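You operate a simulated robot arm through the tools that you are given. There is no shell and no other tool. Be economical: measure what you need, move in short steps, check, and stop when the job is done.

You run a simulated two-armed robot. Do the job below in one go: nothing can be reset, and whatever is moved stays where it is left.

TASK
Tighten the wheel bracket nut, then give the nipple three shots of grease.
Fine: the yellow pump stands ready in the nipple; spanner back, pump back in its block.

The check looks at the end state, three seconds after you hand in, the way a careful person would. Anything else that was tipped, shoved, dropped, spilled or broken makes it a failure.

THE ROBOT
Two 7-joint arms with two-finger parallel grippers on one trunk, on a base that drives. Base frame: it is fixed to the floor where the robot stands at the start and does not move with it; the origin is under the middle of the robot, x ahead of it, y to its left, z up. Units: m, rad, N and s.
The left shoulder is at the start at [0.11, 0.169, 1.471], the right one opposite. With the tool pointing down near the work surface each hand reaches from about 0.44 to 0.74 m from the robot's upright axis, wherever it stands, measured 20 degrees to its own side. Places, roughly: wheel bracket nut [0.6, 0.3, 0.9]; wheel grease nipple [0.6, 0.2, 0.9]; yellow grease pump block [0.7, 0.1, 0.9]. Payload 1.57 kg a hand.
Tool frame (each hand has its own): the origin (TCP) lies between the finger pads and is the grasp point; the fingertips stand 0.03 m ahead of it; z points along the fingers, y is the line along which they close. Largest opening 0.08 m; finger width 0.017, thickness 0.012; the body of the gripper, 0.04 by 0.082 m, starts 0.08 m behind the TCP.
Orientation is told as [roll, pitch, yaw] about the base's x, y, z axes, in that order, counted from this pose: with the fingers straight down and closing along the base's y, the tool's x points along the base's -x, its y along +y and its z along -z.

THE INTERFACE
- The arms move only by the tool drive_tool. It takes "left_steps", "right_steps" or both (then of equal length, played together; a hand with none holds still); each is a list of rows, each a list of 7 numbers: the finger opening in m, from 0 to 0.08, then the shift along the tool's x, y, z in units of 40 mm (1.0 is 40 mm), then the turn, a rotation vector about the tool's x, y, z in units of 4 degrees (1.0 is 4 degrees). In form: [[hand, dx, dy, dz, ax, ay, az], ...]. A call has 1 to 20 rows; each row shifts and turns the commanded pose from where the row before left it, along the tool's axes as they then stand. A call with a number of a shift or a turn outside -1 to 1 is refused whole. A row lasts 0.2 s, in which the tool goes at most 0.05 m and 0.15 rad; a call with a longer step from one row to the next is refused whole, and so is a gripper value outside its range. A pose out of reach is approached as far as the arm can. The call stops where the force on the tool passes 40 N (or 10 N more than at its start, if that is more) or the arm is blocked; 0.2 s more then pass. Each finger travels about 0.072 m/s and halts on what it meets, pressing with about 23 N; the grip force reading is that of the motor and also rises with nothing between the fingers. The clock runs only during rows and for 0.2 s after the last one: add rows that do not move to give the fingers time. It gives the time, the measured TCP pose, the force on the tool (base axes), the opening and the grip force at its end, in the units of the frame above (readings bear some noise), with the torque about the TCP (base axes, N m) and any sound that the robot's microphone picked up.
- Cameras (640 x 400 px; columns grow to the right, rows downward): "scene" is now at [0.1404, 0.0023, 1.6431]; the picture's right is [0.09, -1.00, 0.00], its down [-0.84, -0.08, -0.53] and it looks along [0.53, 0.05, -0.85] (base axes); focal length 293 px, centre (320, 200). "left" rides on the left gripper at [0.072, 0.007, -0.122] in its tool frame; the picture's right is [-0.09, 1.00, 0.00], its down [-0.84, -0.08, -0.54] and it looks along [-0.54, -0.05, 0.84] (tool axes); focal length 238 px, centre (320, 200). "right" rides on the right gripper at [0.072, -0.007, -0.122] in its tool frame; the picture's right is [0.09, 1.00, 0.00], its down [-0.84, 0.08, -0.54] and it looks along [-0.54, 0.05, 0.84] (tool axes); focal length 238 px, centre (320, 200). There is no depth. A picture from a camera that has moved, and an enlarged one, comes with that camera's place and axes in the base frame and with its lens. The place of the scene camera against the robot may be out by one fixed shift of up to 0.012 m in any direction.
- grab_frame(camera): a new picture of that camera. No time passes.
- move_column(by): slides the trunk up (or, below 0, down) by that many m; the arms and the scene camera ride with it, the base frame stays. It gives what a move gives, with no picture.
- steer(legs): drives the robot by 1 to 6 legs, each [ahead, left, turn to the left] in m, m and rad, along the robot's own axes; the way and the turn of a leg run together, so that a leg with both is an arc; at most 1.5 m and 3.142 rad a leg. The arms and the cameras ride along, it lands a little off, and it stops where it bumps. It gives what a move gives.
- head_to(pan, tilt): turns the head with the scene camera to pan (to the left, within 1.501 rad either way) and tilt (down, from -0.506 to 1.204), counted from straight ahead of the robot. It gives what a move gives.
- inspect(camera, box): a new picture of the part [left, top, right, bottom] of that camera's present view, enlarged. No time passes.
- finish_job(): hands the job in; it is judged then, once.

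Work in short steps. Places have to be worked out from the pictures, the camera data and where the tool is seen: move nearer, look again, correct. Check each grasp and each placing, and mend what went wrong. You have 120 turns and 88 pictures in all, those below and enlarged ones among them. Open the grippers and draw the arms clear of the work before you hand the job in, unless the task says otherwise; then end with one line.

The tools are called after ">>>" by a JSON object that holds its "fn" and its "kwargs". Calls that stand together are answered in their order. drive_tool: Moves the arms, as the interface text tells. Its arguments: {"type":"object","properties":{"left_steps":{"type":"array","items":{"type":"array","items":{"type":"number"}}},"right_steps":{"type":"array","items":{"type":"array","items":{"type":"number"}}}},"required":[]} The other tools are called the same way: move_column (by) slides the trunk up or down; steer (legs) drives the base; head_to (pan, tilt) turns the head that bears the scene camera; grab_frame (camera) takes a picture; inspect (camera, box) takes an enlarged picture of a part of a camera's view; finish_job () hands the job in.

At the start:

```text
clock: 0.0
left_tool_pos: [0.5577, 0.4403, 0.9997]
left_ee_rot: [0.002, 0.0, 0.001]
left_wrist_force: [0.0, -0.4, -0.4]
left_torque: [-0.01, 0.03, -0.03]
left_width: 0.0802
left_finger_force: 0.0
right_tool_pos: [0.7207, -0.1119, 1.0002]
right_ee_rot: [0.0, -0.001, -0.003]
right_wrist_force: [0.1, -0.1, 0.1]
right_torque: [0.02, 0.01, 0.02]
right_width: 0.0798
right_finger_force: 0.1
trunk travel left (down, up): [-0.785, 0.105]
robot x, y, heading: [0.0013, 0.0025, -0.002]
head pan, tilt: [0.093, 1.009]
```

scene: 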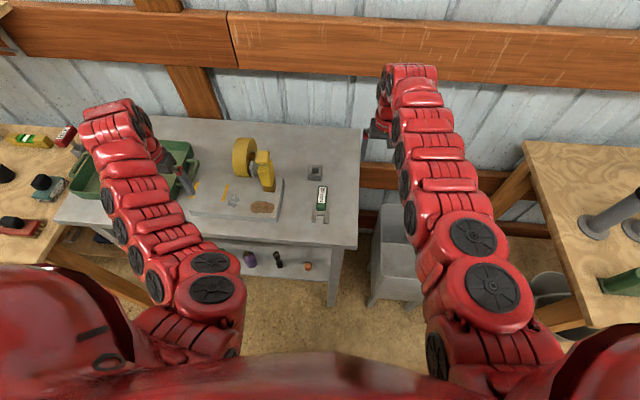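
right: 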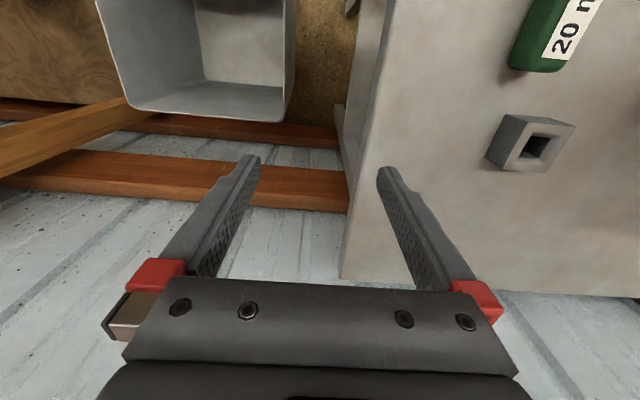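
left: 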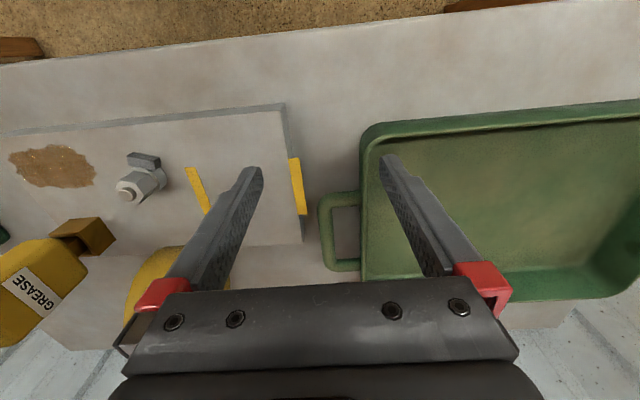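

I'll look closer at the bench before moving.

>>> {"fn": "inspect", "kwargs": {"camera": "scene", "box": [160, 120, 360, 245]}}

>>> {"fn": "inspect", "kwargs": {"camera": "left", "box": [0, 100, 320, 300]}}

>>> {"fn": "inspect", "kwargs": {"camera": "scene", "box": [60, 120, 220, 220]}}

```text
3.20 times, centred on (260, 182) of scene
camera zoom: at [0.1404, 0.0023, 1.6431], right [0.09, -1.0, 0.0], down [-0.84, -0.08, -0.53], along [0.53, 0.05, -0.85], focal length 938 px, centre (512, 256)
```

zoom: 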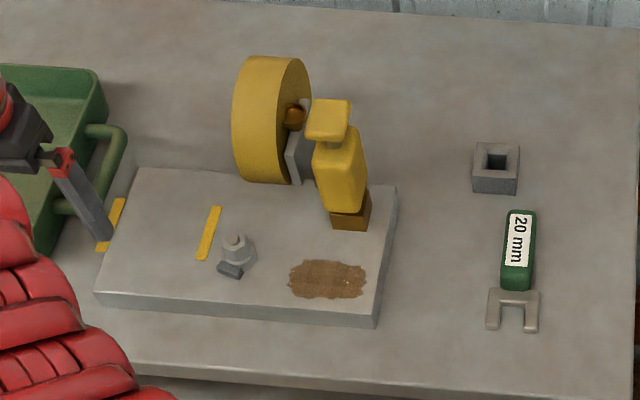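

```text
2.00 times, centred on (160, 200) of left
camera zoom: at [0.4853, 0.4478, 1.1218], right [0.09, 1.0, 0.0], down [0.84, -0.08, 0.54], along [0.54, -0.05, -0.84], focal length 477 px, centre (640, 200)
```

zoom: 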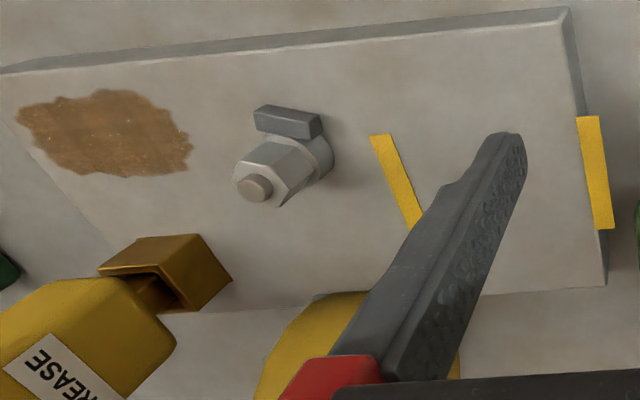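

```text
4.00 times, centred on (140, 170) of scene
camera zoom: at [0.1404, 0.0023, 1.6431], right [0.09, -1.0, 0.0], down [-0.84, -0.08, -0.53], along [0.53, 0.05, -0.85], focal length 1172 px, centre (1040, 320)
```

zoom: 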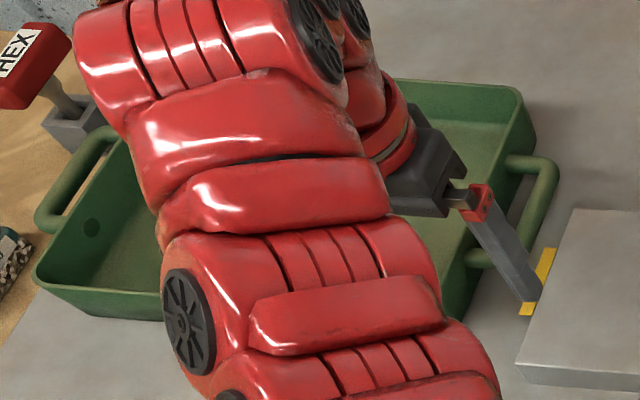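

The pump stands on the nipple and a 20 mm spanner lies to the right. I'll check the side benches for other candidate tools and look at the pump and nut more closely.

>>> {"fn": "inspect", "kwargs": {"camera": "scene", "box": [225, 130, 289, 220]}}

>>> {"fn": "inspect", "kwargs": {"camera": "scene", "box": [0, 110, 100, 240]}}

>>> {"fn": "inspect", "kwargs": {"camera": "right", "box": [440, 0, 640, 180]}}

>>> {"fn": "inspect", "kwargs": {"camera": "scene", "box": [290, 150, 350, 230]}}

```text
4.44 times, centred on (257, 175) of scene
camera zoom: at [0.1404, 0.0023, 1.6431], right [0.09, -1.0, 0.0], down [-0.84, -0.08, -0.53], along [0.53, 0.05, -0.85], focal length 1303 px, centre (600, 311)
```

zoom: 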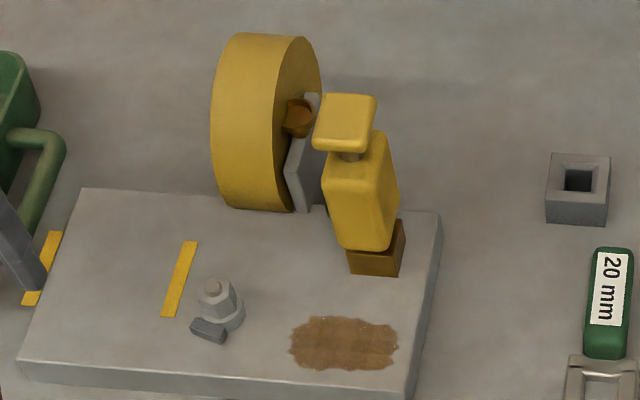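

```text
3.08 times, centred on (50, 175) of scene
camera zoom: at [0.1404, 0.0023, 1.6431], right [0.09, -1.0, 0.0], down [-0.84, -0.08, -0.53], along [0.53, 0.05, -0.85], focal length 902 px, centre (1151, 277)
```

zoom: 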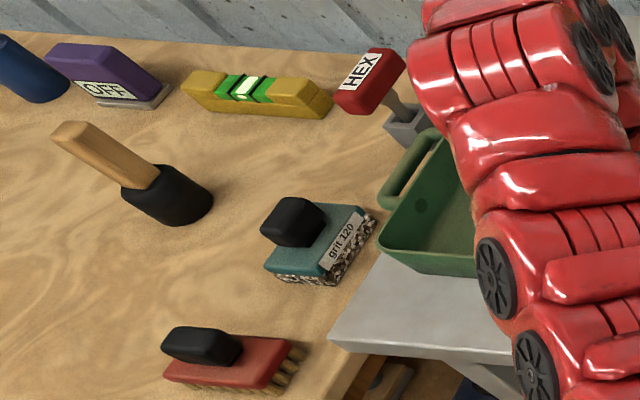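

```text
2.22 times, centred on (540, 90) of right
camera zoom: at [0.6483, -0.1182, 1.1235], right [-0.09, 1.0, 0.0], down [0.84, 0.08, 0.54], along [0.54, 0.05, -0.84], focal length 530 px, centre (-169, 444)
```

zoom: 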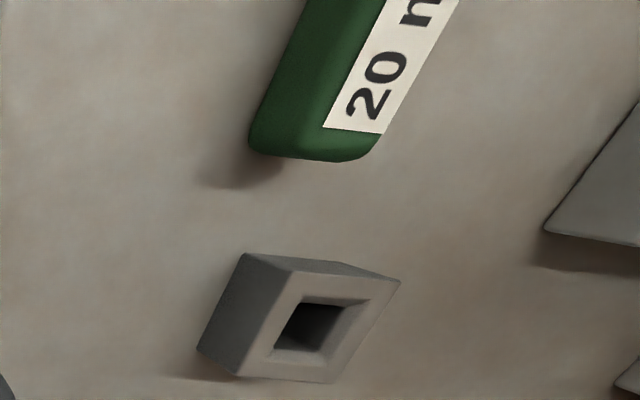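

```text
5.00 times, centred on (320, 190) of scene
camera zoom: at [0.1404, 0.0023, 1.6431], right [0.09, -1.0, 0.0], down [-0.84, -0.08, -0.53], along [0.53, 0.05, -0.85], focal length 1465 px, centre (320, 250)
```

zoom: 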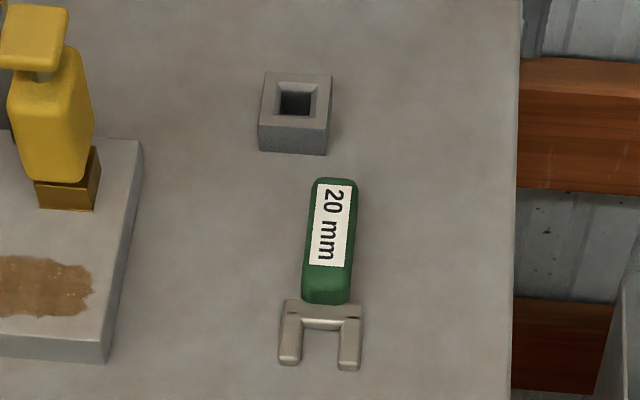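

Nut ≈ (0.57, 0.29, 0.95), pump ≈ (0.63, 0.20) with its top near z 1.05, spanner ≈ (0.62, 0.04). I'll move the right arm aside and bring the left hand high over the nut first for a better look.

>>> {"fn": "drive_tool", "kwargs": {"left_steps": [[0.08, 0, 0, -1, 0, 0, 0], [0.08, 0, 0, -1, 0, 0, 0], [0.08, 0, 0, -1, 0, 0, 0], [0.08, 0, 0, -1, 0, 0, 0], [0.08, 0, -1, 0, 0, 0, 0], [0.08, 0, -1, 0, 0, 0, 0], [0.08, 0, -1, 0, 0, 0, 0], [0.08, 0, -0.7, 0, 0, 0, 0], [0.08, 0, 0, 0, 0, 0, 0]], "right_steps": [[0.08, 0, 0, -1, 0, 0, 0], [0.08, 0, 0, -1, 0, 0, 0], [0.08, 0, -1, -1, 0, 0, 0], [0.08, 0.5, -1, 0, 0, 0, 0], [0.08, 0.5, -1, 0, 0, 0, 0], [0.08, 0.5, -1, 0, 0, 0, 0], [0.08, 0.5, 0, 0, 0, 0, 0], [0.08, 0, 0, 0, 0, 0, 0], [0.08, 0, 0, 0, 0, 0, 0]]}}

>>> {"fn": "grab_frame", "kwargs": {"camera": "left"}}

>>> {"fn": "grab_frame", "kwargs": {"camera": "scene"}}

```text
refused: row 3 steps farther than a row can; nothing moved
```

```text
77 pictures are left
camera left: at [0.4853, 0.4478, 1.1218], right [0.09, 1.0, 0.0], down [0.84, -0.08, 0.54], along [0.54, -0.05, -0.84], focal length 238 px, centre (320, 200)
```

left: 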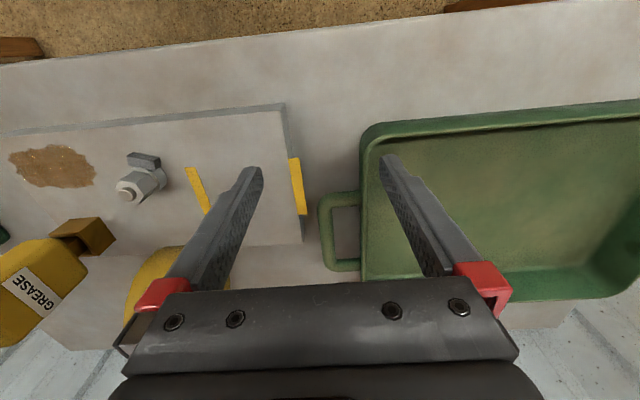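

```text
76 pictures are left
camera scene: at [0.1404, 0.0023, 1.6431], right [0.09, -1.0, 0.0], down [-0.84, -0.08, -0.53], along [0.53, 0.05, -0.85], focal length 293 px, centre (320, 200)
```

scene: 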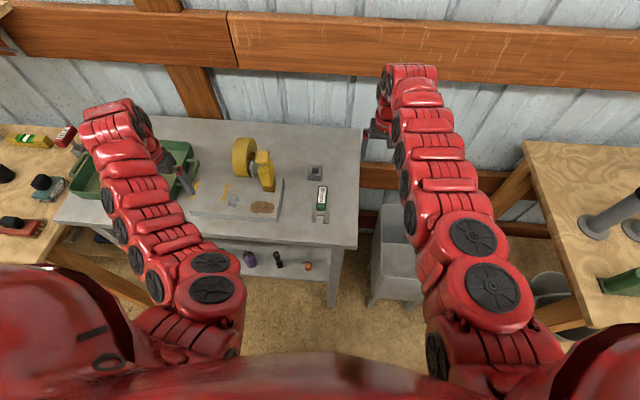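

The diagonal row was too long, so nothing moved. I'm repeating it with single-axis steps.

>>> {"fn": "drive_tool", "kwargs": {"left_steps": [[0.08, 0, 0, -1, 0, 0, 0], [0.08, 0, 0, -1, 0, 0, 0], [0.08, 0, 0, -1, 0, 0, 0], [0.08, 0, 0, -1, 0, 0, 0], [0.08, 0, -1, 0, 0, 0, 0], [0.08, 0, -1, 0, 0, 0, 0], [0.08, 0, -1, 0, 0, 0, 0], [0.08, 0, -0.7, 0, 0, 0, 0], [0.08, 0, 0, 0, 0, 0, 0]], "right_steps": [[0.08, 0, 0, -1, 0, 0, 0], [0.08, 0, 0, -1, 0, 0, 0], [0.08, 0, -1, 0, 0, 0, 0], [0.08, 0.5, -1, 0, 0, 0, 0], [0.08, 0.5, -1, 0, 0, 0, 0], [0.08, 0.5, -1, 0, 0, 0, 0], [0.08, 0.5, 0, 0, 0, 0, 0], [0.08, 0, 0, 0, 0, 0, 0], [0.08, 0, 0, 0, 0, 0, 0]]}}

>>> {"fn": "grab_frame", "kwargs": {"camera": "left"}}

```text
clock: 2.0
left_tool_pos: [0.602, 0.3125, 1.005]
left_ee_rot: [-0.002, -0.001, -0.001]
left_wrist_force: [-0.5, 0.1, -0.3]
left_torque: [0.0, -0.04, 0.0]
left_width: 0.0799
left_finger_force: 0.0
left hand out of reach, approached as far as the arm can: row 1, 2, 3, 4, 5, 6, 7, 8
right_tool_pos: [0.6405, -0.2711, 1.0805]
right_ee_rot: [0.0, -0.001, 0.001]
right_wrist_force: [-0.2, -0.3, -0.3]
right_torque: [-0.04, 0.02, 0.04]
right_width: 0.0799
right_finger_force: 0.1
trunk travel left (down, up): [-0.785, 0.105]
robot x, y, heading: [0.0024, -0.0004, -0.004]
head pan, tilt: [0.093, 1.009]
```

```text
75 pictures are left
camera left: at [0.5288, 0.319, 1.1271], right [0.09, 1.0, 0.0], down [0.84, -0.08, 0.54], along [0.54, -0.05, -0.84], focal length 238 px, centre (320, 200)
```

left: 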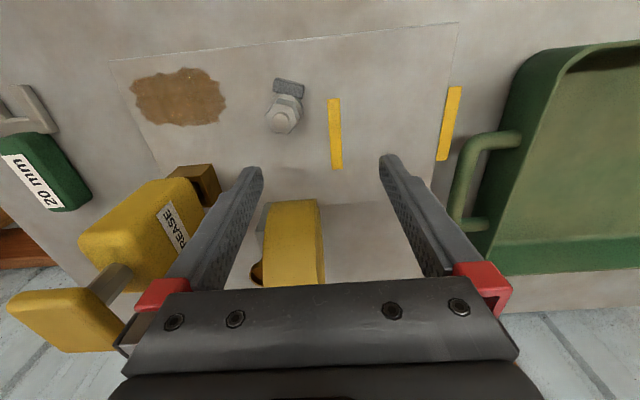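

The left arm tops out around z 1.0 at this trunk height, so I'll raise the trunk for clearance.

>>> {"fn": "move_column", "kwargs": {"by": 0.1}}

>>> {"fn": "grab_frame", "kwargs": {"camera": "left"}}

>>> {"fn": "grab_frame", "kwargs": {"camera": "scene"}}

```text
clock: 3.3
left_tool_pos: [0.603, 0.3121, 1.1056]
left_ee_rot: [-0.001, -0.002, 0.001]
left_wrist_force: [0.2, 0.3, 0.9]
left_torque: [-0.01, 0.03, 0.01]
left_width: 0.0799
left_finger_force: 0.0
right_tool_pos: [0.6405, -0.2721, 1.1801]
right_ee_rot: [0.001, 0.0, 0.0]
right_wrist_force: [0.3, -0.8, 0.0]
right_torque: [0.01, -0.02, 0.03]
right_width: 0.0802
right_finger_force: 0.0
trunk travel left (down, up): [-0.885, 0.005]
robot x, y, heading: [-0.0021, 0.0042, 0.001]
head pan, tilt: [0.093, 1.009]
```

```text
74 pictures are left
camera left: at [0.529, 0.3183, 1.2274], right [0.09, 1.0, 0.0], down [0.84, -0.08, 0.54], along [0.54, -0.05, -0.84], focal length 238 px, centre (320, 200)
```

left: 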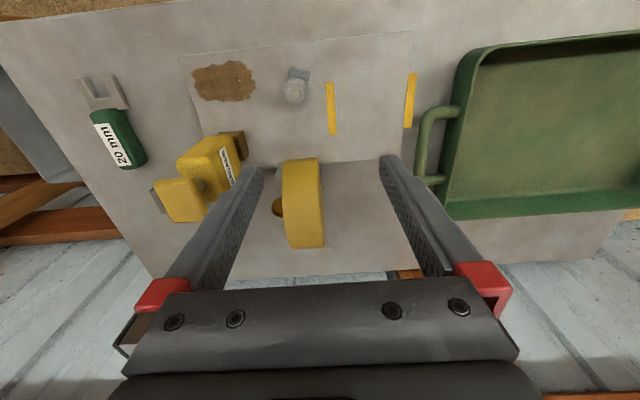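

```text
73 pictures are left
camera scene: at [0.1407, 0.0022, 1.743], right [0.09, -1.0, 0.0], down [-0.84, -0.08, -0.53], along [0.53, 0.05, -0.85], focal length 293 px, centre (320, 200)
```

scene: 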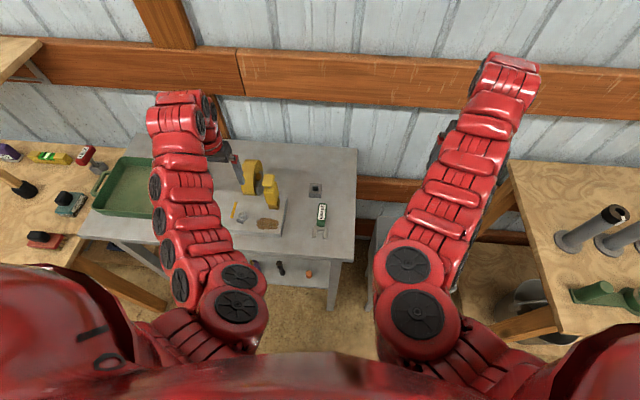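

Let me zoom on the nut and the spanner in this view.

>>> {"fn": "inspect", "kwargs": {"camera": "left", "box": [250, 40, 350, 140]}}

>>> {"fn": "inspect", "kwargs": {"camera": "left", "box": [70, 60, 250, 230]}}

```text
4.00 times, centred on (300, 90) of left
camera zoom: at [0.529, 0.3183, 1.2274], right [0.09, 1.0, 0.0], down [0.84, -0.08, 0.54], along [0.54, -0.05, -0.84], focal length 953 px, centre (400, 640)
```

zoom: 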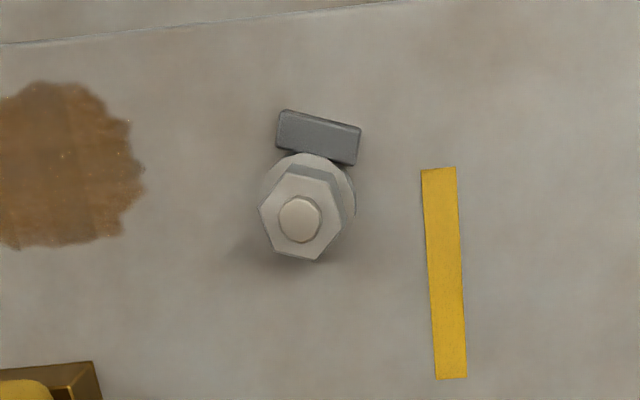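

```text
2.35 times, centred on (160, 145) of left
camera zoom: at [0.529, 0.3183, 1.2274], right [0.09, 1.0, 0.0], down [0.84, -0.08, 0.54], along [0.54, -0.05, -0.84], focal length 561 px, centre (696, 329)
```

zoom: 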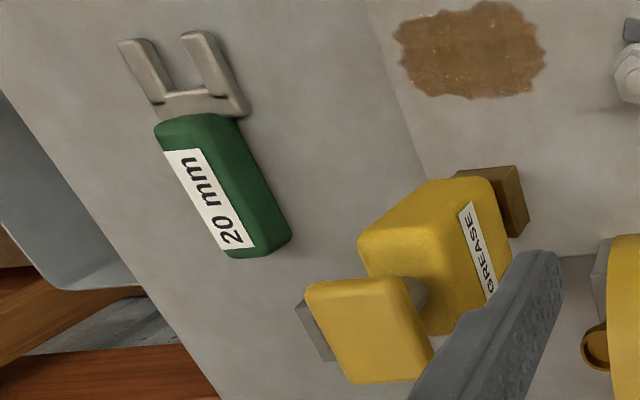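

Nut across-flats is about 20 mm, which matches the spanner. I'll bring the left hand round in front of the pump and over the spanner.

>>> {"fn": "drive_tool", "kwargs": {"left_steps": [[0.08, 1, 0, 0, 0, 0, 0], [0.08, 1, 0, 0, 0, 0, 0], [0.08, 0.5, 0, 0, 0, 0, 0], [0.08, 0, -1, 0, 0, 0, 0], [0.08, 0, -1, 0, 0, 0, 0], [0.08, 0, -1, 0, 0, 0, 0], [0.08, 0, -1, 0, 0, 0, 0], [0.08, 0, -1, 0, 0, 0, 0], [0.08, 0, -1, 0, 0, 0, 0], [0.08, 0, -0.75, 0, 0, 0, 0], [0.08, 0, 0, 0, 0, 0, 0]]}}

>>> {"fn": "grab_frame", "kwargs": {"camera": "left"}}

```text
clock: 5.7
left_tool_pos: [0.5084, 0.0448, 1.0714]
left_ee_rot: [-0.005, -0.001, 0.0]
left_wrist_force: [-0.1, 0.4, -0.3]
left_torque: [0.02, 0.03, -0.01]
left_width: 0.0803
left_finger_force: 0.0
left hand out of reach, approached as far as the arm can: row 1, 2, 7
right_tool_pos: [0.6414, -0.2723, 1.1787]
right_ee_rot: [0.0, 0.001, 0.0]
right_wrist_force: [-0.1, 0.5, -0.6]
right_torque: [0.01, -0.02, 0.0]
right_width: 0.0799
right_finger_force: 0.0
trunk travel left (down, up): [-0.885, 0.005]
robot x, y, heading: [0.0011, 0.0006, 0.004]
head pan, tilt: [0.093, 1.009]
```

```text
70 pictures are left
camera left: at [0.4351, 0.0521, 1.1934], right [0.09, 1.0, 0.0], down [0.84, -0.08, 0.54], along [0.54, -0.05, -0.84], focal length 238 px, centre (320, 200)
```

left: 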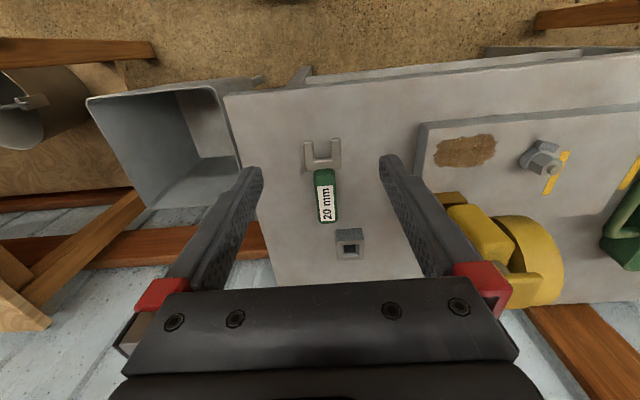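

Handle centre ≈ (0.614, 0.043), aligned with x. I'll move above it and come down part way.

>>> {"fn": "drive_tool", "kwargs": {"left_steps": [[0.08, -1, 0, 0, 0, 0, 0], [0.08, -1, 0, 0, 0, 0, 0], [0.08, -0.8, 0, 0, 0, 0, 0], [0.08, 0, 0, 1, 0, 0, 0], [0.08, 0, 0, 1, 0, 0, 0], [0.08, 0, 0, 0.4, 0, 0, 0], [0.08, 0, 0, 0, 0, 0, 0]]}}

>>> {"fn": "grab_frame", "kwargs": {"camera": "left"}}

```text
clock: 7.3
left_tool_pos: [0.62, 0.0434, 0.9756]
left_ee_rot: [-0.002, 0.001, 0.001]
left_wrist_force: [0.0, -0.2, 0.5]
left_torque: [-0.01, 0.0, -0.01]
left_width: 0.0799
left_finger_force: 0.0
right_tool_pos: [0.6403, -0.2713, 1.1813]
right_ee_rot: [-0.001, -0.001, -0.001]
right_wrist_force: [0.0, -0.2, 0.5]
right_torque: [0.0, 0.0, -0.01]
right_width: 0.0803
right_finger_force: 0.0
trunk travel left (down, up): [-0.885, 0.005]
robot x, y, heading: [-0.0013, 0.001, 0.003]
head pan, tilt: [0.093, 1.009]
```

```text
69 pictures are left
camera left: at [0.5469, 0.051, 1.0982], right [0.09, 1.0, 0.0], down [0.84, -0.08, 0.54], along [0.54, -0.05, -0.84], focal length 238 px, centre (320, 200)
```

left: 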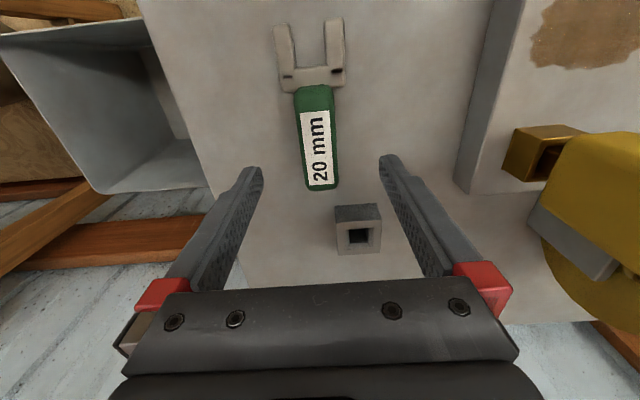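

Handle spans x 0.568–0.648, top z ≈ 0.92, with the table near 0.895. I'll lower to TCP z ≈ 0.93 and close on the handle.

>>> {"fn": "drive_tool", "kwargs": {"left_steps": [[0.08, 0.1, 0.05, 0.7, 0, 0, 0], [0.08, 0, 0, 0.5, 0, 0, 0], [0.06, 0, 0, 0, 0, 0, 0], [0.04, 0, 0, 0, 0, 0, 0], [0.02, 0, 0, 0, 0, 0, 0], [0.01, 0, 0, 0, 0, 0, 0], [0.01, 0, 0, 0, 0, 0, 0]]}}

>>> {"fn": "grab_frame", "kwargs": {"camera": "left"}}

```text
clock: 8.9
left_tool_pos: [0.6133, 0.045, 0.9315]
left_ee_rot: [0.0, -0.005, 0.0]
left_wrist_force: [-0.1, 0.0, 31.7]
left_torque: [0.22, 0.06, -0.02]
left_width: 0.0275
left_finger_force: 22.8
right_tool_pos: [0.637, -0.2708, 1.1813]
right_ee_rot: [0.001, -0.003, 0.002]
right_wrist_force: [0.7, -0.5, 0.3]
right_torque: [-0.02, -0.01, 0.0]
right_width: 0.0803
right_finger_force: 0.1
trunk travel left (down, up): [-0.885, 0.005]
robot x, y, heading: [0.0021, 0.0009, 0.0]
head pan, tilt: [0.093, 1.009]
```

```text
68 pictures are left
camera left: at [0.5408, 0.0516, 1.0518], right [0.09, 1.0, 0.0], down [0.83, -0.08, 0.55], along [0.54, -0.05, -0.84], focal length 238 px, centre (320, 200)
```

left: 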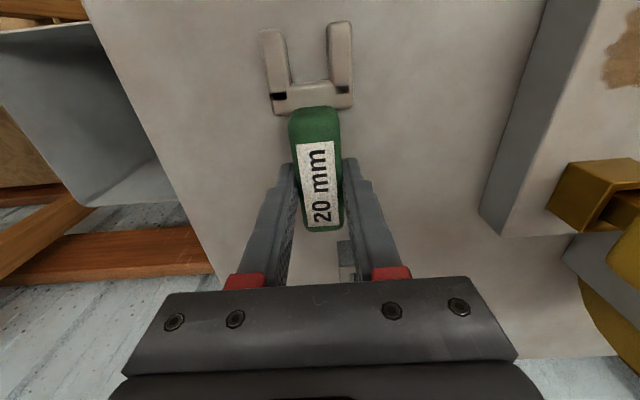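

Gripped (27.5 mm); the tips touched the bench, so the bench top is z ≈ 0.901. Lift and look.

>>> {"fn": "drive_tool", "kwargs": {"left_steps": [[0.01, 0, 0, -0.5, 0, 0, 0], [0.01, 0, 0, -1, 0, 0, 0], [0.01, 0, 0, -1, 0, 0, 0], [0.01, 0, 0, -1, 0, 0, 0], [0.01, 0, 0, 0, 0, 0, 0]]}}

>>> {"fn": "grab_frame", "kwargs": {"camera": "left"}}

>>> {"fn": "grab_frame", "kwargs": {"camera": "scene"}}

```text
clock: 10.1
left_tool_pos: [0.6155, 0.0446, 1.0679]
left_ee_rot: [-0.001, 0.001, -0.001]
left_wrist_force: [0.1, 0.6, -1.6]
left_torque: [0.0, -0.05, -0.01]
left_width: 0.0276
left_finger_force: 23.2
right_tool_pos: [0.6403, -0.2708, 1.1795]
right_ee_rot: [0.0, 0.001, 0.001]
right_wrist_force: [0.2, 0.3, 0.1]
right_torque: [0.03, -0.01, 0.01]
right_width: 0.0799
right_finger_force: 0.0
trunk travel left (down, up): [-0.885, 0.005]
robot x, y, heading: [-0.0007, 0.0007, -0.001]
head pan, tilt: [0.093, 1.009]
```

```text
67 pictures are left
camera left: at [0.5438, 0.0524, 1.1899], right [0.09, 1.0, 0.0], down [0.84, -0.08, 0.54], along [0.54, -0.05, -0.84], focal length 238 px, centre (320, 200)
```

left: 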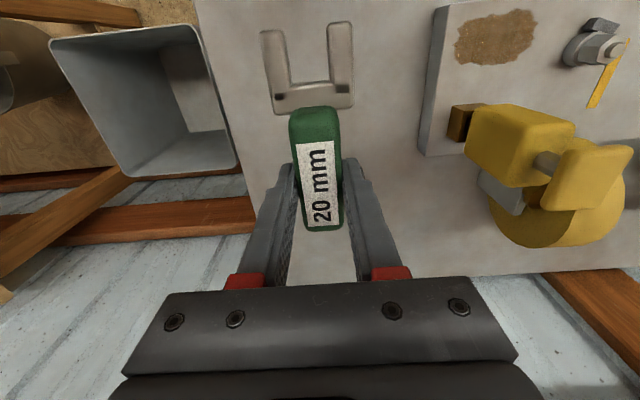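

```text
66 pictures are left
camera scene: at [0.1403, 0.003, 1.7431], right [0.09, -1.0, 0.0], down [-0.84, -0.08, -0.53], along [0.53, 0.05, -0.85], focal length 293 px, centre (320, 200)
```

scene: 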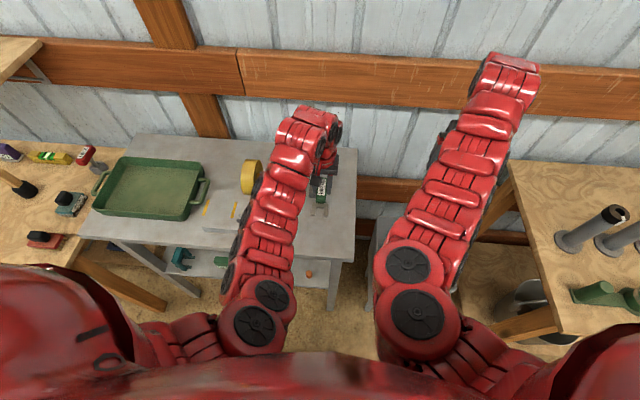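

Zoom on the held fork to measure it, and on the nut from here.

>>> {"fn": "inspect", "kwargs": {"camera": "left", "box": [250, 10, 370, 130]}}

>>> {"fn": "inspect", "kwargs": {"camera": "left", "box": [540, 0, 640, 120]}}

```text
3.33 times, centred on (310, 70) of left
camera zoom: at [0.5438, 0.0524, 1.1899], right [0.09, 1.0, 0.0], down [0.84, -0.08, 0.54], along [0.54, -0.05, -0.84], focal length 794 px, centre (353, 633)
```

zoom: 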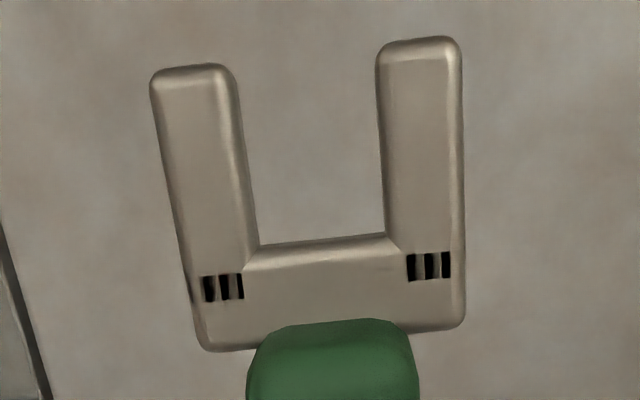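

```text
3.33 times, centred on (590, 60) of left
camera zoom: at [0.5438, 0.0524, 1.1899], right [0.09, 1.0, 0.0], down [0.84, -0.08, 0.54], along [0.54, -0.05, -0.84], focal length 794 px, centre (-580, 667)
```

zoom: 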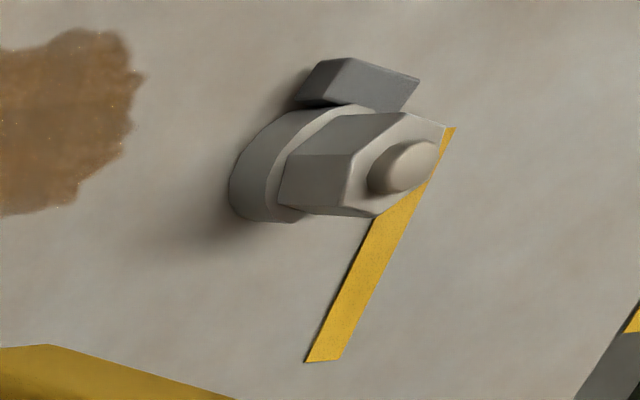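

Stud top ≈ (0.568, 0.289, 0.965), hex ≈ z 0.944–0.960, plate ≈ 0.93. I'll back off in x, cross in front of the pump to the left side, and begin yawing the spanner so the handle points left (+y).

>>> {"fn": "drive_tool", "kwargs": {"left_steps": [[0.01, 1, 0, 0, 0, 0, 0], [0.01, 1, 0, 0, 0, 0, 0], [0.01, 0.7, 0, 0, 0, 0, 0], [0.01, 0, 1, 0, 0, 0, 0], [0.01, 0, 1, 0, 0, 0, 0], [0.01, 0, 1, 0, 0, 0, 0], [0.01, 0, 1, 0, 0, 0, 0], [0.01, 0, 1, 0, 0, 0, 0], [0.01, 0, 1, 0, 0, 0, 0], [0.01, 0, 1, 0, 0, 0, 0], [0.01, 0, 0.5, 0, 0, 0, 0], [0.01, 0, 0, 0, 0, 0, 0]]}}

>>> {"fn": "inspect", "kwargs": {"camera": "left", "box": [200, 100, 360, 200]}}

```text
clock: 12.7
left_tool_pos: [0.5079, 0.3465, 1.0672]
left_ee_rot: [0.001, 0.001, -0.002]
left_wrist_force: [0.2, -0.2, -2.1]
left_torque: [-0.03, 0.0, -0.01]
left_width: 0.0275
left_finger_force: 22.6
right_tool_pos: [0.6398, -0.2716, 1.1796]
right_ee_rot: [0.001, 0.0, 0.001]
right_wrist_force: [0.2, -0.2, -0.6]
right_torque: [0.0, 0.0, -0.03]
right_width: 0.0799
right_finger_force: 0.0
trunk travel left (down, up): [-0.885, 0.005]
robot x, y, heading: [0.0005, 0.0015, 0.003]
head pan, tilt: [0.093, 1.009]
```

```text
4.00 times, centred on (280, 150) of left
camera zoom: at [0.4359, 0.3533, 1.1897], right [0.09, 1.0, 0.0], down [0.84, -0.08, 0.54], along [0.54, -0.05, -0.84], focal length 953 px, centre (480, 400)
```

zoom: 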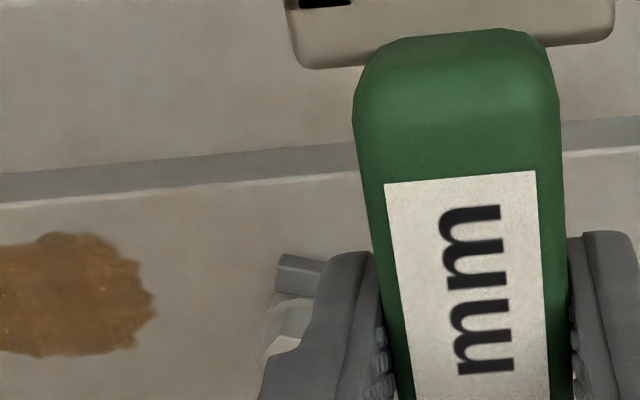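

The finger blocks that view. I'll yaw in place toward +80°.

>>> {"fn": "drive_tool", "kwargs": {"left_steps": [[0.01, 0, 0, 0, 0, 0, -1], [0.01, 0, 0, 0, 0, 0, -1], [0.01, 0, 0, 0, 0, 0, -1], [0.01, 0, 0, 0, 0, 0, -1], [0.01, 0, 0, 0, 0, 0, -1], [0.01, 0, 0, 0, 0, 0, -1], [0.01, 0, 0, 0, 0, 0, -1], [0.01, 0, 0, 0, 0, 0, -1], [0.01, 0, 0, 0, 0, 0, -1], [0.01, 0, 0, 0, 0, 0, -1], [0.01, 0, 0, 0, 0, 0, -1], [0.01, 0, 0, 0, 0, 0, -1], [0.01, 0, 0, 0, 0, 0, -1], [0.01, 0, 0, 0, 0, 0, -1], [0.01, 0, 0, 0, 0, 0, -1], [0.01, 0, 0, 0, 0, 0, -1], [0.01, 0, 0, 0, 0, 0, -1], [0.01, 0, 0, 0, 0, 0, -1], [0.01, 0, 0, 0, 0, 0, -1], [0.01, 0, 0, 0, 0, 0, -1]]}}

>>> {"fn": "grab_frame", "kwargs": {"camera": "left"}}

```text
clock: 16.9
left_tool_pos: [0.509, 0.3445, 1.0677]
left_ee_rot: [0.0, 0.0, 1.396]
left_wrist_force: [-0.3, -0.5, -1.7]
left_torque: [0.02, -0.01, -0.02]
left_width: 0.0277
left_finger_force: 23.3
right_tool_pos: [0.6406, -0.2714, 1.1809]
right_ee_rot: [0.002, -0.001, 0.001]
right_wrist_force: [0.3, 0.1, -0.3]
right_torque: [-0.02, -0.02, 0.0]
right_width: 0.0802
right_finger_force: 0.1
trunk travel left (down, up): [-0.885, 0.005]
robot x, y, heading: [0.0016, 0.0007, 0.001]
head pan, tilt: [0.093, 1.009]
```

```text
62 pictures are left
camera left: at [0.4889, 0.2762, 1.1897], right [-0.96, 0.26, 0.0], down [0.22, 0.81, 0.54], along [0.14, 0.52, -0.84], focal length 238 px, centre (320, 200)
```

left: 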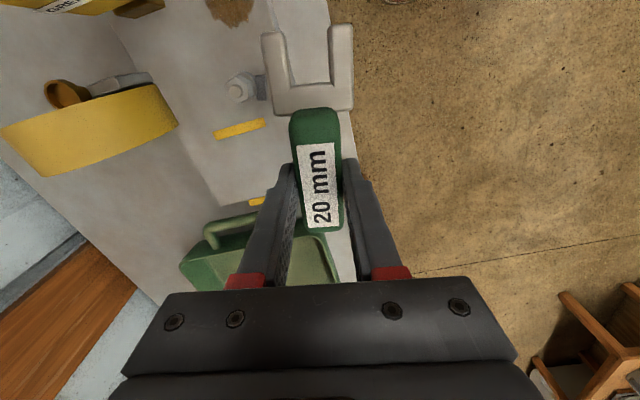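

Yaw 80° reached fine. I'll zoom on the nut for its hex orientation.

>>> {"fn": "inspect", "kwargs": {"camera": "left", "box": [205, 55, 275, 120]}}

```text
6.15 times, centred on (240, 88) of left
camera zoom: at [0.4889, 0.2762, 1.1897], right [-0.96, 0.26, 0.0], down [0.22, 0.81, 0.54], along [0.14, 0.52, -0.84], focal length 1467 px, centre (812, 892)
```

zoom: 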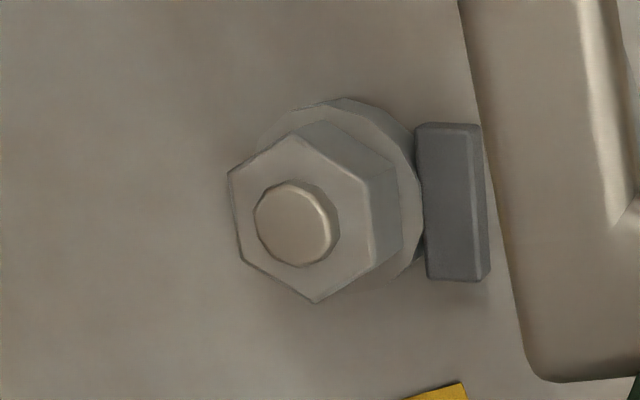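

Hex vertices are at ≈12° mod 60° and the centre is (0.5675, 0.289), so handle direction 72° fits the flats. I'll check fork thickness and the held pose with the scene camera.

>>> {"fn": "inspect", "kwargs": {"camera": "scene", "box": [190, 150, 290, 250]}}

```text
4.00 times, centred on (240, 200) of scene
camera zoom: at [0.1406, 0.0024, 1.7431], right [0.09, -1.0, 0.0], down [-0.84, -0.08, -0.53], along [0.53, 0.05, -0.85], focal length 1172 px, centre (640, 200)
```

zoom: 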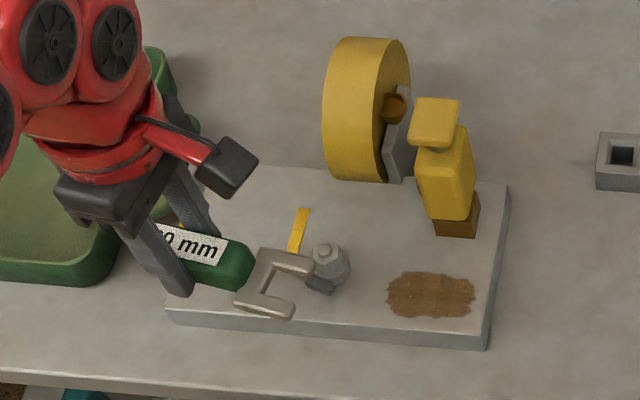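

I'll set yaw 72° and move to the stand-off position on the +y side, still high.

>>> {"fn": "drive_tool", "kwargs": {"left_steps": [[0.01, 0, 0, 0, 0, 0, 1], [0.01, 0, 0, 0, 0, 0, 1], [0.01, -0.79, 0, 0, 0, 0, 0], [0.01, -0.79, 0, 0, 0, 0, 0], [0.01, 0, -0.91, 0, 0, 0, 0], [0.01, 0, -0.91, 0, 0, 0, 0], [0.01, 0, 0, 0.8, 0, 0, 0], [0.01, 0, 0, 0, 0, 0, 0]]}}

>>> {"fn": "grab_frame", "kwargs": {"camera": "left"}}

```text
clock: 18.7
left_tool_pos: [0.597, 0.3837, 1.0358]
left_ee_rot: [0.0, 0.001, 1.256]
left_wrist_force: [0.2, 0.5, -1.6]
left_torque: [0.02, 0.01, -0.02]
left_width: 0.0276
left_finger_force: 23.3
right_tool_pos: [0.6407, -0.271, 1.1796]
right_ee_rot: [-0.002, -0.002, 0.0]
right_wrist_force: [-1.1, 0.2, -0.4]
right_torque: [0.02, 0.01, -0.03]
right_width: 0.0802
right_finger_force: 0.0
trunk travel left (down, up): [-0.885, 0.005]
robot x, y, heading: [-0.0011, 0.0017, 0.0]
head pan, tilt: [0.093, 1.009]
```

```text
59 pictures are left
camera left: at [0.5672, 0.3164, 1.1578], right [-0.92, 0.4, 0.0], down [0.33, 0.77, 0.54], along [0.21, 0.5, -0.84], focal length 238 px, centre (320, 200)
```

left: 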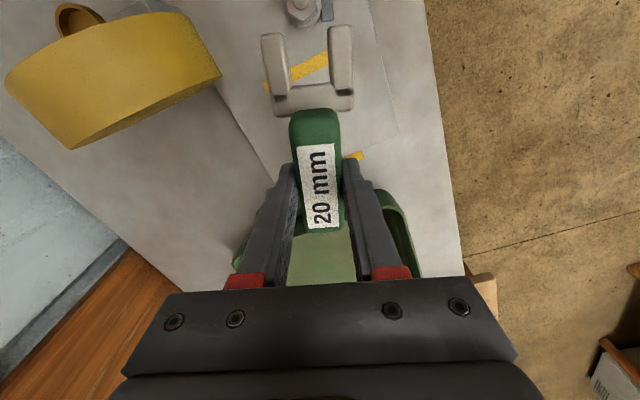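

Aligned well. I'll shift 2 mm sideways, lower to TCP z 0.978 behind the nut, then look.

>>> {"fn": "drive_tool", "kwargs": {"left_steps": [[0.01, 0, -0.05, 0.75, 0, 0, 0], [0.01, 0, 0, 0.7, 0, 0, 0], [0.01, 0, 0, 0, 0, 0, 0]]}}

>>> {"fn": "inspect", "kwargs": {"camera": "left", "box": [240, 0, 380, 120]}}

>>> {"fn": "inspect", "kwargs": {"camera": "scene", "box": [200, 160, 280, 240]}}

```text
clock: 19.5
left_tool_pos: [0.5992, 0.3812, 0.9762]
left_ee_rot: [-0.001, -0.001, 1.256]
left_wrist_force: [0.4, 0.3, -0.5]
left_torque: [0.01, 0.01, 0.02]
left_width: 0.0275
left_finger_force: 23.0
right_tool_pos: [0.6405, -0.2723, 1.1796]
right_ee_rot: [0.0, 0.0, 0.0]
right_wrist_force: [0.1, -0.5, 0.7]
right_torque: [0.02, -0.01, -0.04]
right_width: 0.0799
right_finger_force: 0.0
trunk travel left (down, up): [-0.885, 0.005]
robot x, y, heading: [-0.0002, 0.0026, 0.001]
head pan, tilt: [0.093, 1.009]
```

```text
3.33 times, centred on (310, 60) of left
camera zoom: at [0.5691, 0.3153, 1.0987], right [-0.92, 0.4, 0.0], down [0.33, 0.77, 0.54], along [0.21, 0.5, -0.84], focal length 794 px, centre (353, 667)
```

zoom: 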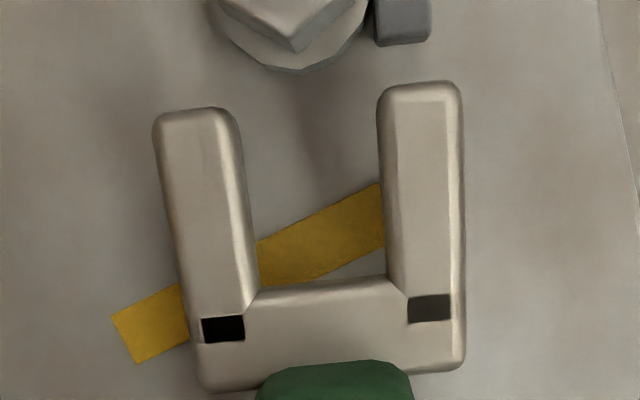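

```text
5.00 times, centred on (240, 200) of scene
camera zoom: at [0.1403, 0.0022, 1.7431], right [0.09, -1.0, 0.0], down [-0.84, -0.08, -0.53], along [0.53, 0.05, -0.85], focal length 1465 px, centre (720, 200)
```

zoom: 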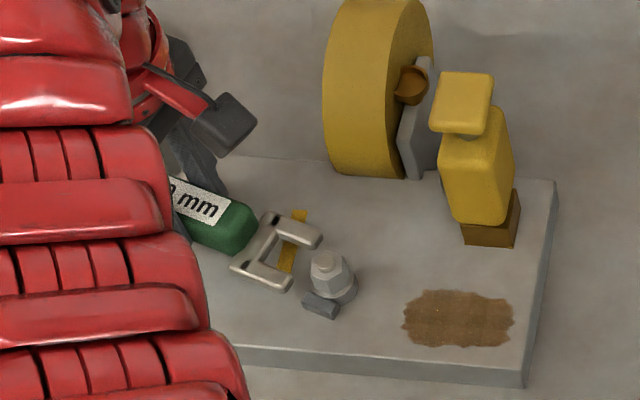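

The vertex is centred on the fork gap. I'll slide in slowly along the tool x axis.

>>> {"fn": "drive_tool", "kwargs": {"left_steps": [[0.01, 0.15, 0, 0, 0, 0, 0], [0.01, 0.15, 0, 0, 0, 0, 0], [0.01, 0.1, 0, 0, 0, 0, 0], [0.01, 0.1, 0, 0, 0, 0, 0], [0.01, 0.1, 0, 0, 0, 0, 0], [0.01, 0.08, 0, 0, 0, 0, 0], [0.01, 0, 0, 0, 0, 0, 0]]}}

>>> {"fn": "inspect", "kwargs": {"camera": "left", "box": [240, 0, 380, 120]}}

>>> {"fn": "inspect", "kwargs": {"camera": "scene", "box": [200, 160, 280, 240]}}

```text
clock: 21.1
left_tool_pos: [0.5916, 0.3554, 0.9781]
left_ee_rot: [0.0, 0.001, 1.256]
left_wrist_force: [-0.2, -0.3, -2.5]
left_torque: [-0.01, -0.03, 0.0]
left_width: 0.0273
left_finger_force: 22.7
right_tool_pos: [0.6407, -0.2713, 1.1796]
right_ee_rot: [0.0, 0.0, -0.001]
right_wrist_force: [0.8, -0.3, -0.6]
right_torque: [0.03, -0.01, 0.02]
right_width: 0.0803
right_finger_force: 0.0
trunk travel left (down, up): [-0.885, 0.005]
robot x, y, heading: [-0.0013, -0.0003, 0.001]
head pan, tilt: [0.093, 1.009]
```

```text
3.33 times, centred on (310, 60) of left
camera zoom: at [0.5611, 0.2899, 1.0996], right [-0.92, 0.4, 0.0], down [0.33, 0.77, 0.54], along [0.21, 0.5, -0.84], focal length 794 px, centre (353, 667)
```

zoom: 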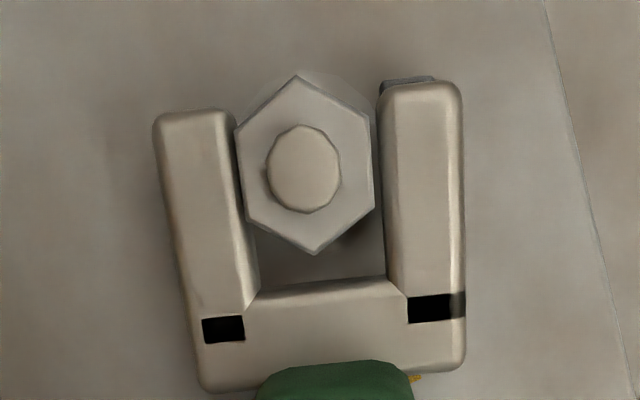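

```text
5.00 times, centred on (240, 200) of scene
camera zoom: at [0.1406, 0.0021, 1.7431], right [0.09, -1.0, 0.0], down [-0.84, -0.08, -0.53], along [0.53, 0.05, -0.85], focal length 1465 px, centre (720, 200)
```

zoom: 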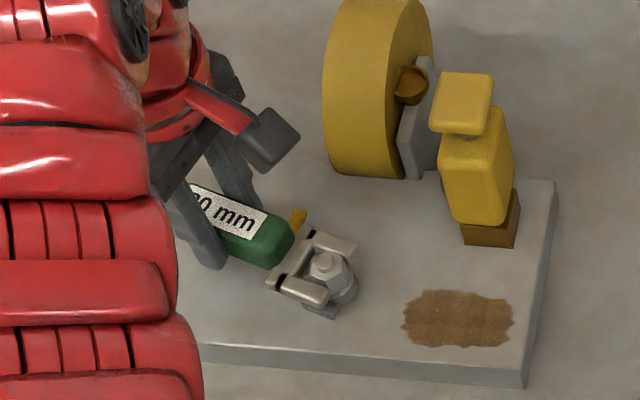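

Nut is seated in the fork without force. I'll nudge 1.5 mm deeper and turn clockwise 12°, watching the torque.

>>> {"fn": "drive_tool", "kwargs": {"left_steps": [[0.01, 0.04, 0, 0, 0, 0, 0], [0.01, 0.004, -0.121, 0, 0, 0, 1], [0.01, 0.004, -0.121, 0, 0, 0, 1], [0.01, 0.004, -0.121, 0, 0, 0, 1], [0.01, 0, 0, 0, 0, 0, 0]]}}

>>> {"fn": "inspect", "kwargs": {"camera": "left", "box": [240, 0, 380, 120]}}

```text
clock: 22.3
left_tool_pos: [0.6046, 0.3483, 0.9776]
left_ee_rot: [0.001, 0.001, 1.045]
left_wrist_force: [3.8, -1.6, -1.6]
left_torque: [-0.1, -0.1, 0.25]
left_width: 0.0275
left_finger_force: 23.0
right_tool_pos: [0.6406, -0.2711, 1.1797]
right_ee_rot: [-0.001, 0.001, -0.001]
right_wrist_force: [-0.2, -0.3, 0.0]
right_torque: [-0.02, 0.01, -0.01]
right_width: 0.0801
right_finger_force: 0.1
trunk travel left (down, up): [-0.885, 0.005]
robot x, y, heading: [0.0013, 0.0023, 0.004]
head pan, tilt: [0.093, 1.009]
```

```text
3.33 times, centred on (310, 60) of left
camera zoom: at [0.5611, 0.2901, 1.0991], right [-0.82, 0.58, 0.0], down [0.49, 0.69, 0.54], along [0.31, 0.44, -0.84], focal length 794 px, centre (353, 667)
```

zoom: 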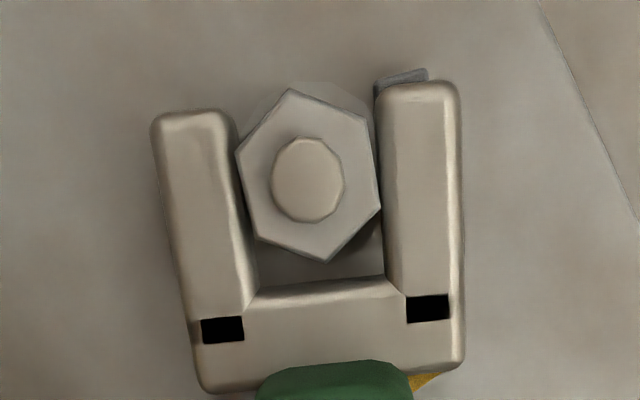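

The nut turns with light resistance (about 0.5 N·m). I'll continue 16° more.

>>> {"fn": "drive_tool", "kwargs": {"left_steps": [[0.01, 0.004, -0.121, 0, 0, 0, 1], [0.01, 0.004, -0.121, 0, 0, 0, 1], [0.01, 0.004, -0.121, 0, 0, 0, 1], [0.01, 0.004, -0.121, 0, 0, 0, 1], [0.01, 0, 0, 0, 0, 0, 0]]}}

>>> {"fn": "grab_frame", "kwargs": {"camera": "left"}}

```text
clock: 23.5
left_tool_pos: [0.6192, 0.3379, 0.9775]
left_ee_rot: [0.001, 0.0, 0.767]
left_wrist_force: [-0.2, -3.5, -7.2]
left_torque: [0.21, -0.28, 0.18]
left_width: 0.0274
left_finger_force: 22.7
right_tool_pos: [0.6416, -0.2719, 1.1793]
right_ee_rot: [0.001, -0.001, -0.001]
right_wrist_force: [0.8, -0.4, -0.2]
right_torque: [0.0, 0.01, 0.0]
right_width: 0.08
right_finger_force: 0.0
trunk travel left (down, up): [-0.885, 0.005]
robot x, y, heading: [0.0049, -0.0016, 0.001]
head pan, tilt: [0.093, 1.009]
```

```text
53 pictures are left
camera left: at [0.5615, 0.2924, 1.0996], right [-0.62, 0.78, 0.0], down [0.66, 0.52, 0.54], along [0.42, 0.34, -0.84], focal length 238 px, centre (320, 200)
```

left: 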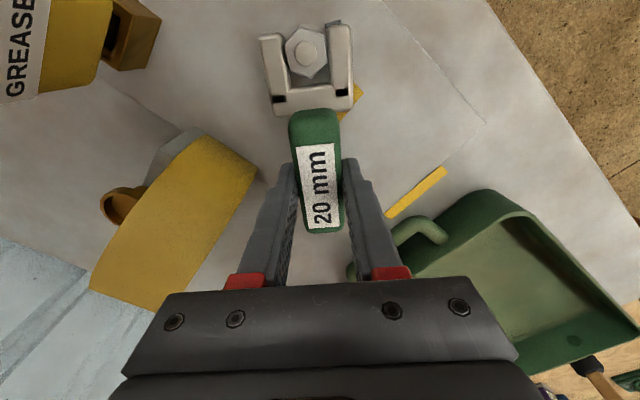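

The handle is now close to the wheel, so this stroke ends here. I'll zoom to measure the new nut angle before re-indexing.

>>> {"fn": "inspect", "kwargs": {"camera": "left", "box": [255, 0, 365, 110]}}

```text
3.64 times, centred on (310, 55) of left
camera zoom: at [0.5615, 0.2924, 1.0996], right [-0.62, 0.78, 0.0], down [0.66, 0.52, 0.54], along [0.42, 0.34, -0.84], focal length 867 px, centre (356, 727)
```

zoom: 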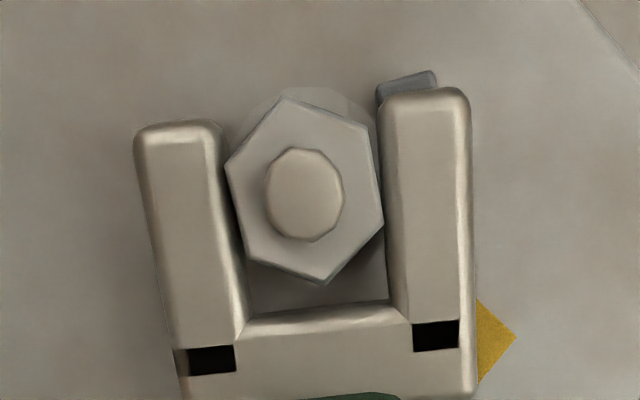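

The nut has advanced about 22°, and the dark tab turns with it. To re-index I'll relax 6°, pull off, and swing the spanner back +60° at stand-off radius.

>>> {"fn": "drive_tool", "kwargs": {"left_steps": [[0.01, 0.004, 0.091, 0, 0, 0, -0.75], [0.01, 0.004, 0.091, 0, 0, 0, -0.75], [0.01, -0.35, 0, 0, 0, 0, 0], [0.01, -0.35, 0, 0, 0, 0, 0], [0.01, 0.006, 0.169, 0, 0, 0, -1], [0.01, 0.006, 0.169, 0, 0, 0, -1], [0.01, 0.006, 0.169, 0, 0, 0, -1], [0.01, 0.006, 0.169, 0, 0, 0, -1], [0.01, 0.006, 0.169, 0, 0, 0, -1], [0.01, 0.006, 0.169, 0, 0, 0, -1], [0.01, 0.006, 0.169, 0, 0, 0, -1], [0.01, 0.006, 0.169, 0, 0, 0, -1], [0.01, 0.006, 0.169, 0, 0, 0, -1], [0.01, 0.006, 0.169, 0, 0, 0, -1], [0.01, 0.006, 0.169, 0, 0, 0, -1], [0.01, 0.006, 0.169, 0, 0, 0, -1], [0.01, 0.006, 0.169, 0, 0, 0, -1], [0.01, 0.006, 0.169, 0, 0, 0, -1], [0.01, 0.006, 0.169, 0, 0, 0, -1], [0.01, 0, 0, 0, 0, 0, 0]]}}

>>> {"fn": "grab_frame", "kwargs": {"camera": "left"}}

>>> {"fn": "inspect", "kwargs": {"camera": "scene", "box": [200, 160, 280, 240]}}

```text
clock: 27.7
left_tool_pos: [0.536, 0.3812, 0.9776]
left_ee_rot: [0.002, 0.0, 1.92]
left_wrist_force: [0.4, 0.3, -1.5]
left_torque: [0.03, -0.01, -0.04]
left_width: 0.0276
left_finger_force: 23.2
right_tool_pos: [0.6402, -0.27, 1.1798]
right_ee_rot: [0.0, 0.002, -0.001]
right_wrist_force: [0.8, 0.1, -0.1]
right_torque: [-0.01, 0.02, -0.02]
right_width: 0.0801
right_finger_force: 0.1
trunk travel left (down, up): [-0.885, 0.005]
robot x, y, heading: [0.0023, 0.0021, 0.0]
head pan, tilt: [0.093, 1.009]
```

```text
51 pictures are left
camera left: at [0.5525, 0.3117, 1.0997], right [-0.97, -0.25, 0.0], down [-0.21, 0.81, 0.54], along [-0.14, 0.52, -0.84], focal length 238 px, centre (320, 200)
```

left: 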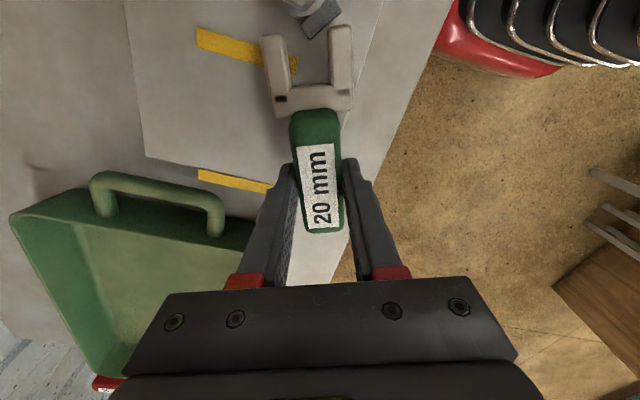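

```text
5.00 times, centred on (240, 200) of scene
camera zoom: at [0.1408, 0.0024, 1.7431], right [0.09, -1.0, 0.0], down [-0.84, -0.08, -0.53], along [0.53, 0.05, -0.85], focal length 1465 px, centre (720, 200)
```

zoom: 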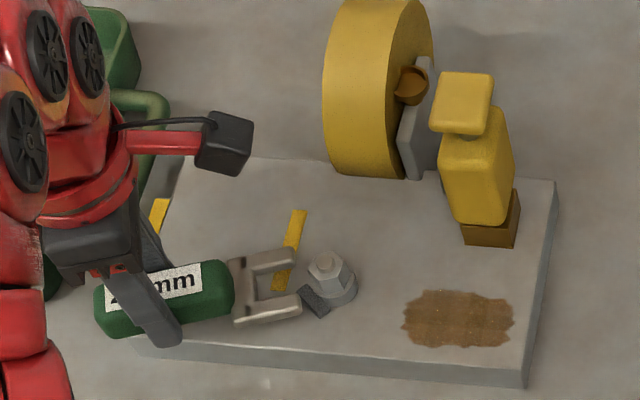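

Tab did rotate with the nut. I'll zoom in to check alignment before inserting.

>>> {"fn": "inspect", "kwargs": {"camera": "left", "box": [250, 0, 370, 110]}}

```text
3.64 times, centred on (310, 55) of left
camera zoom: at [0.5525, 0.3117, 1.0997], right [-0.97, -0.25, 0.0], down [-0.21, 0.81, 0.54], along [-0.14, 0.52, -0.84], focal length 867 px, centre (356, 727)
```

zoom: 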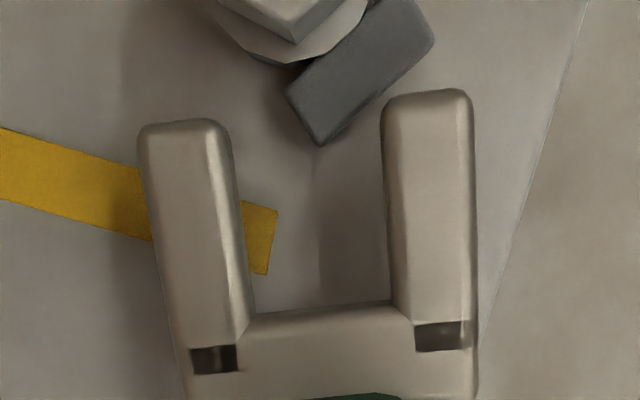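

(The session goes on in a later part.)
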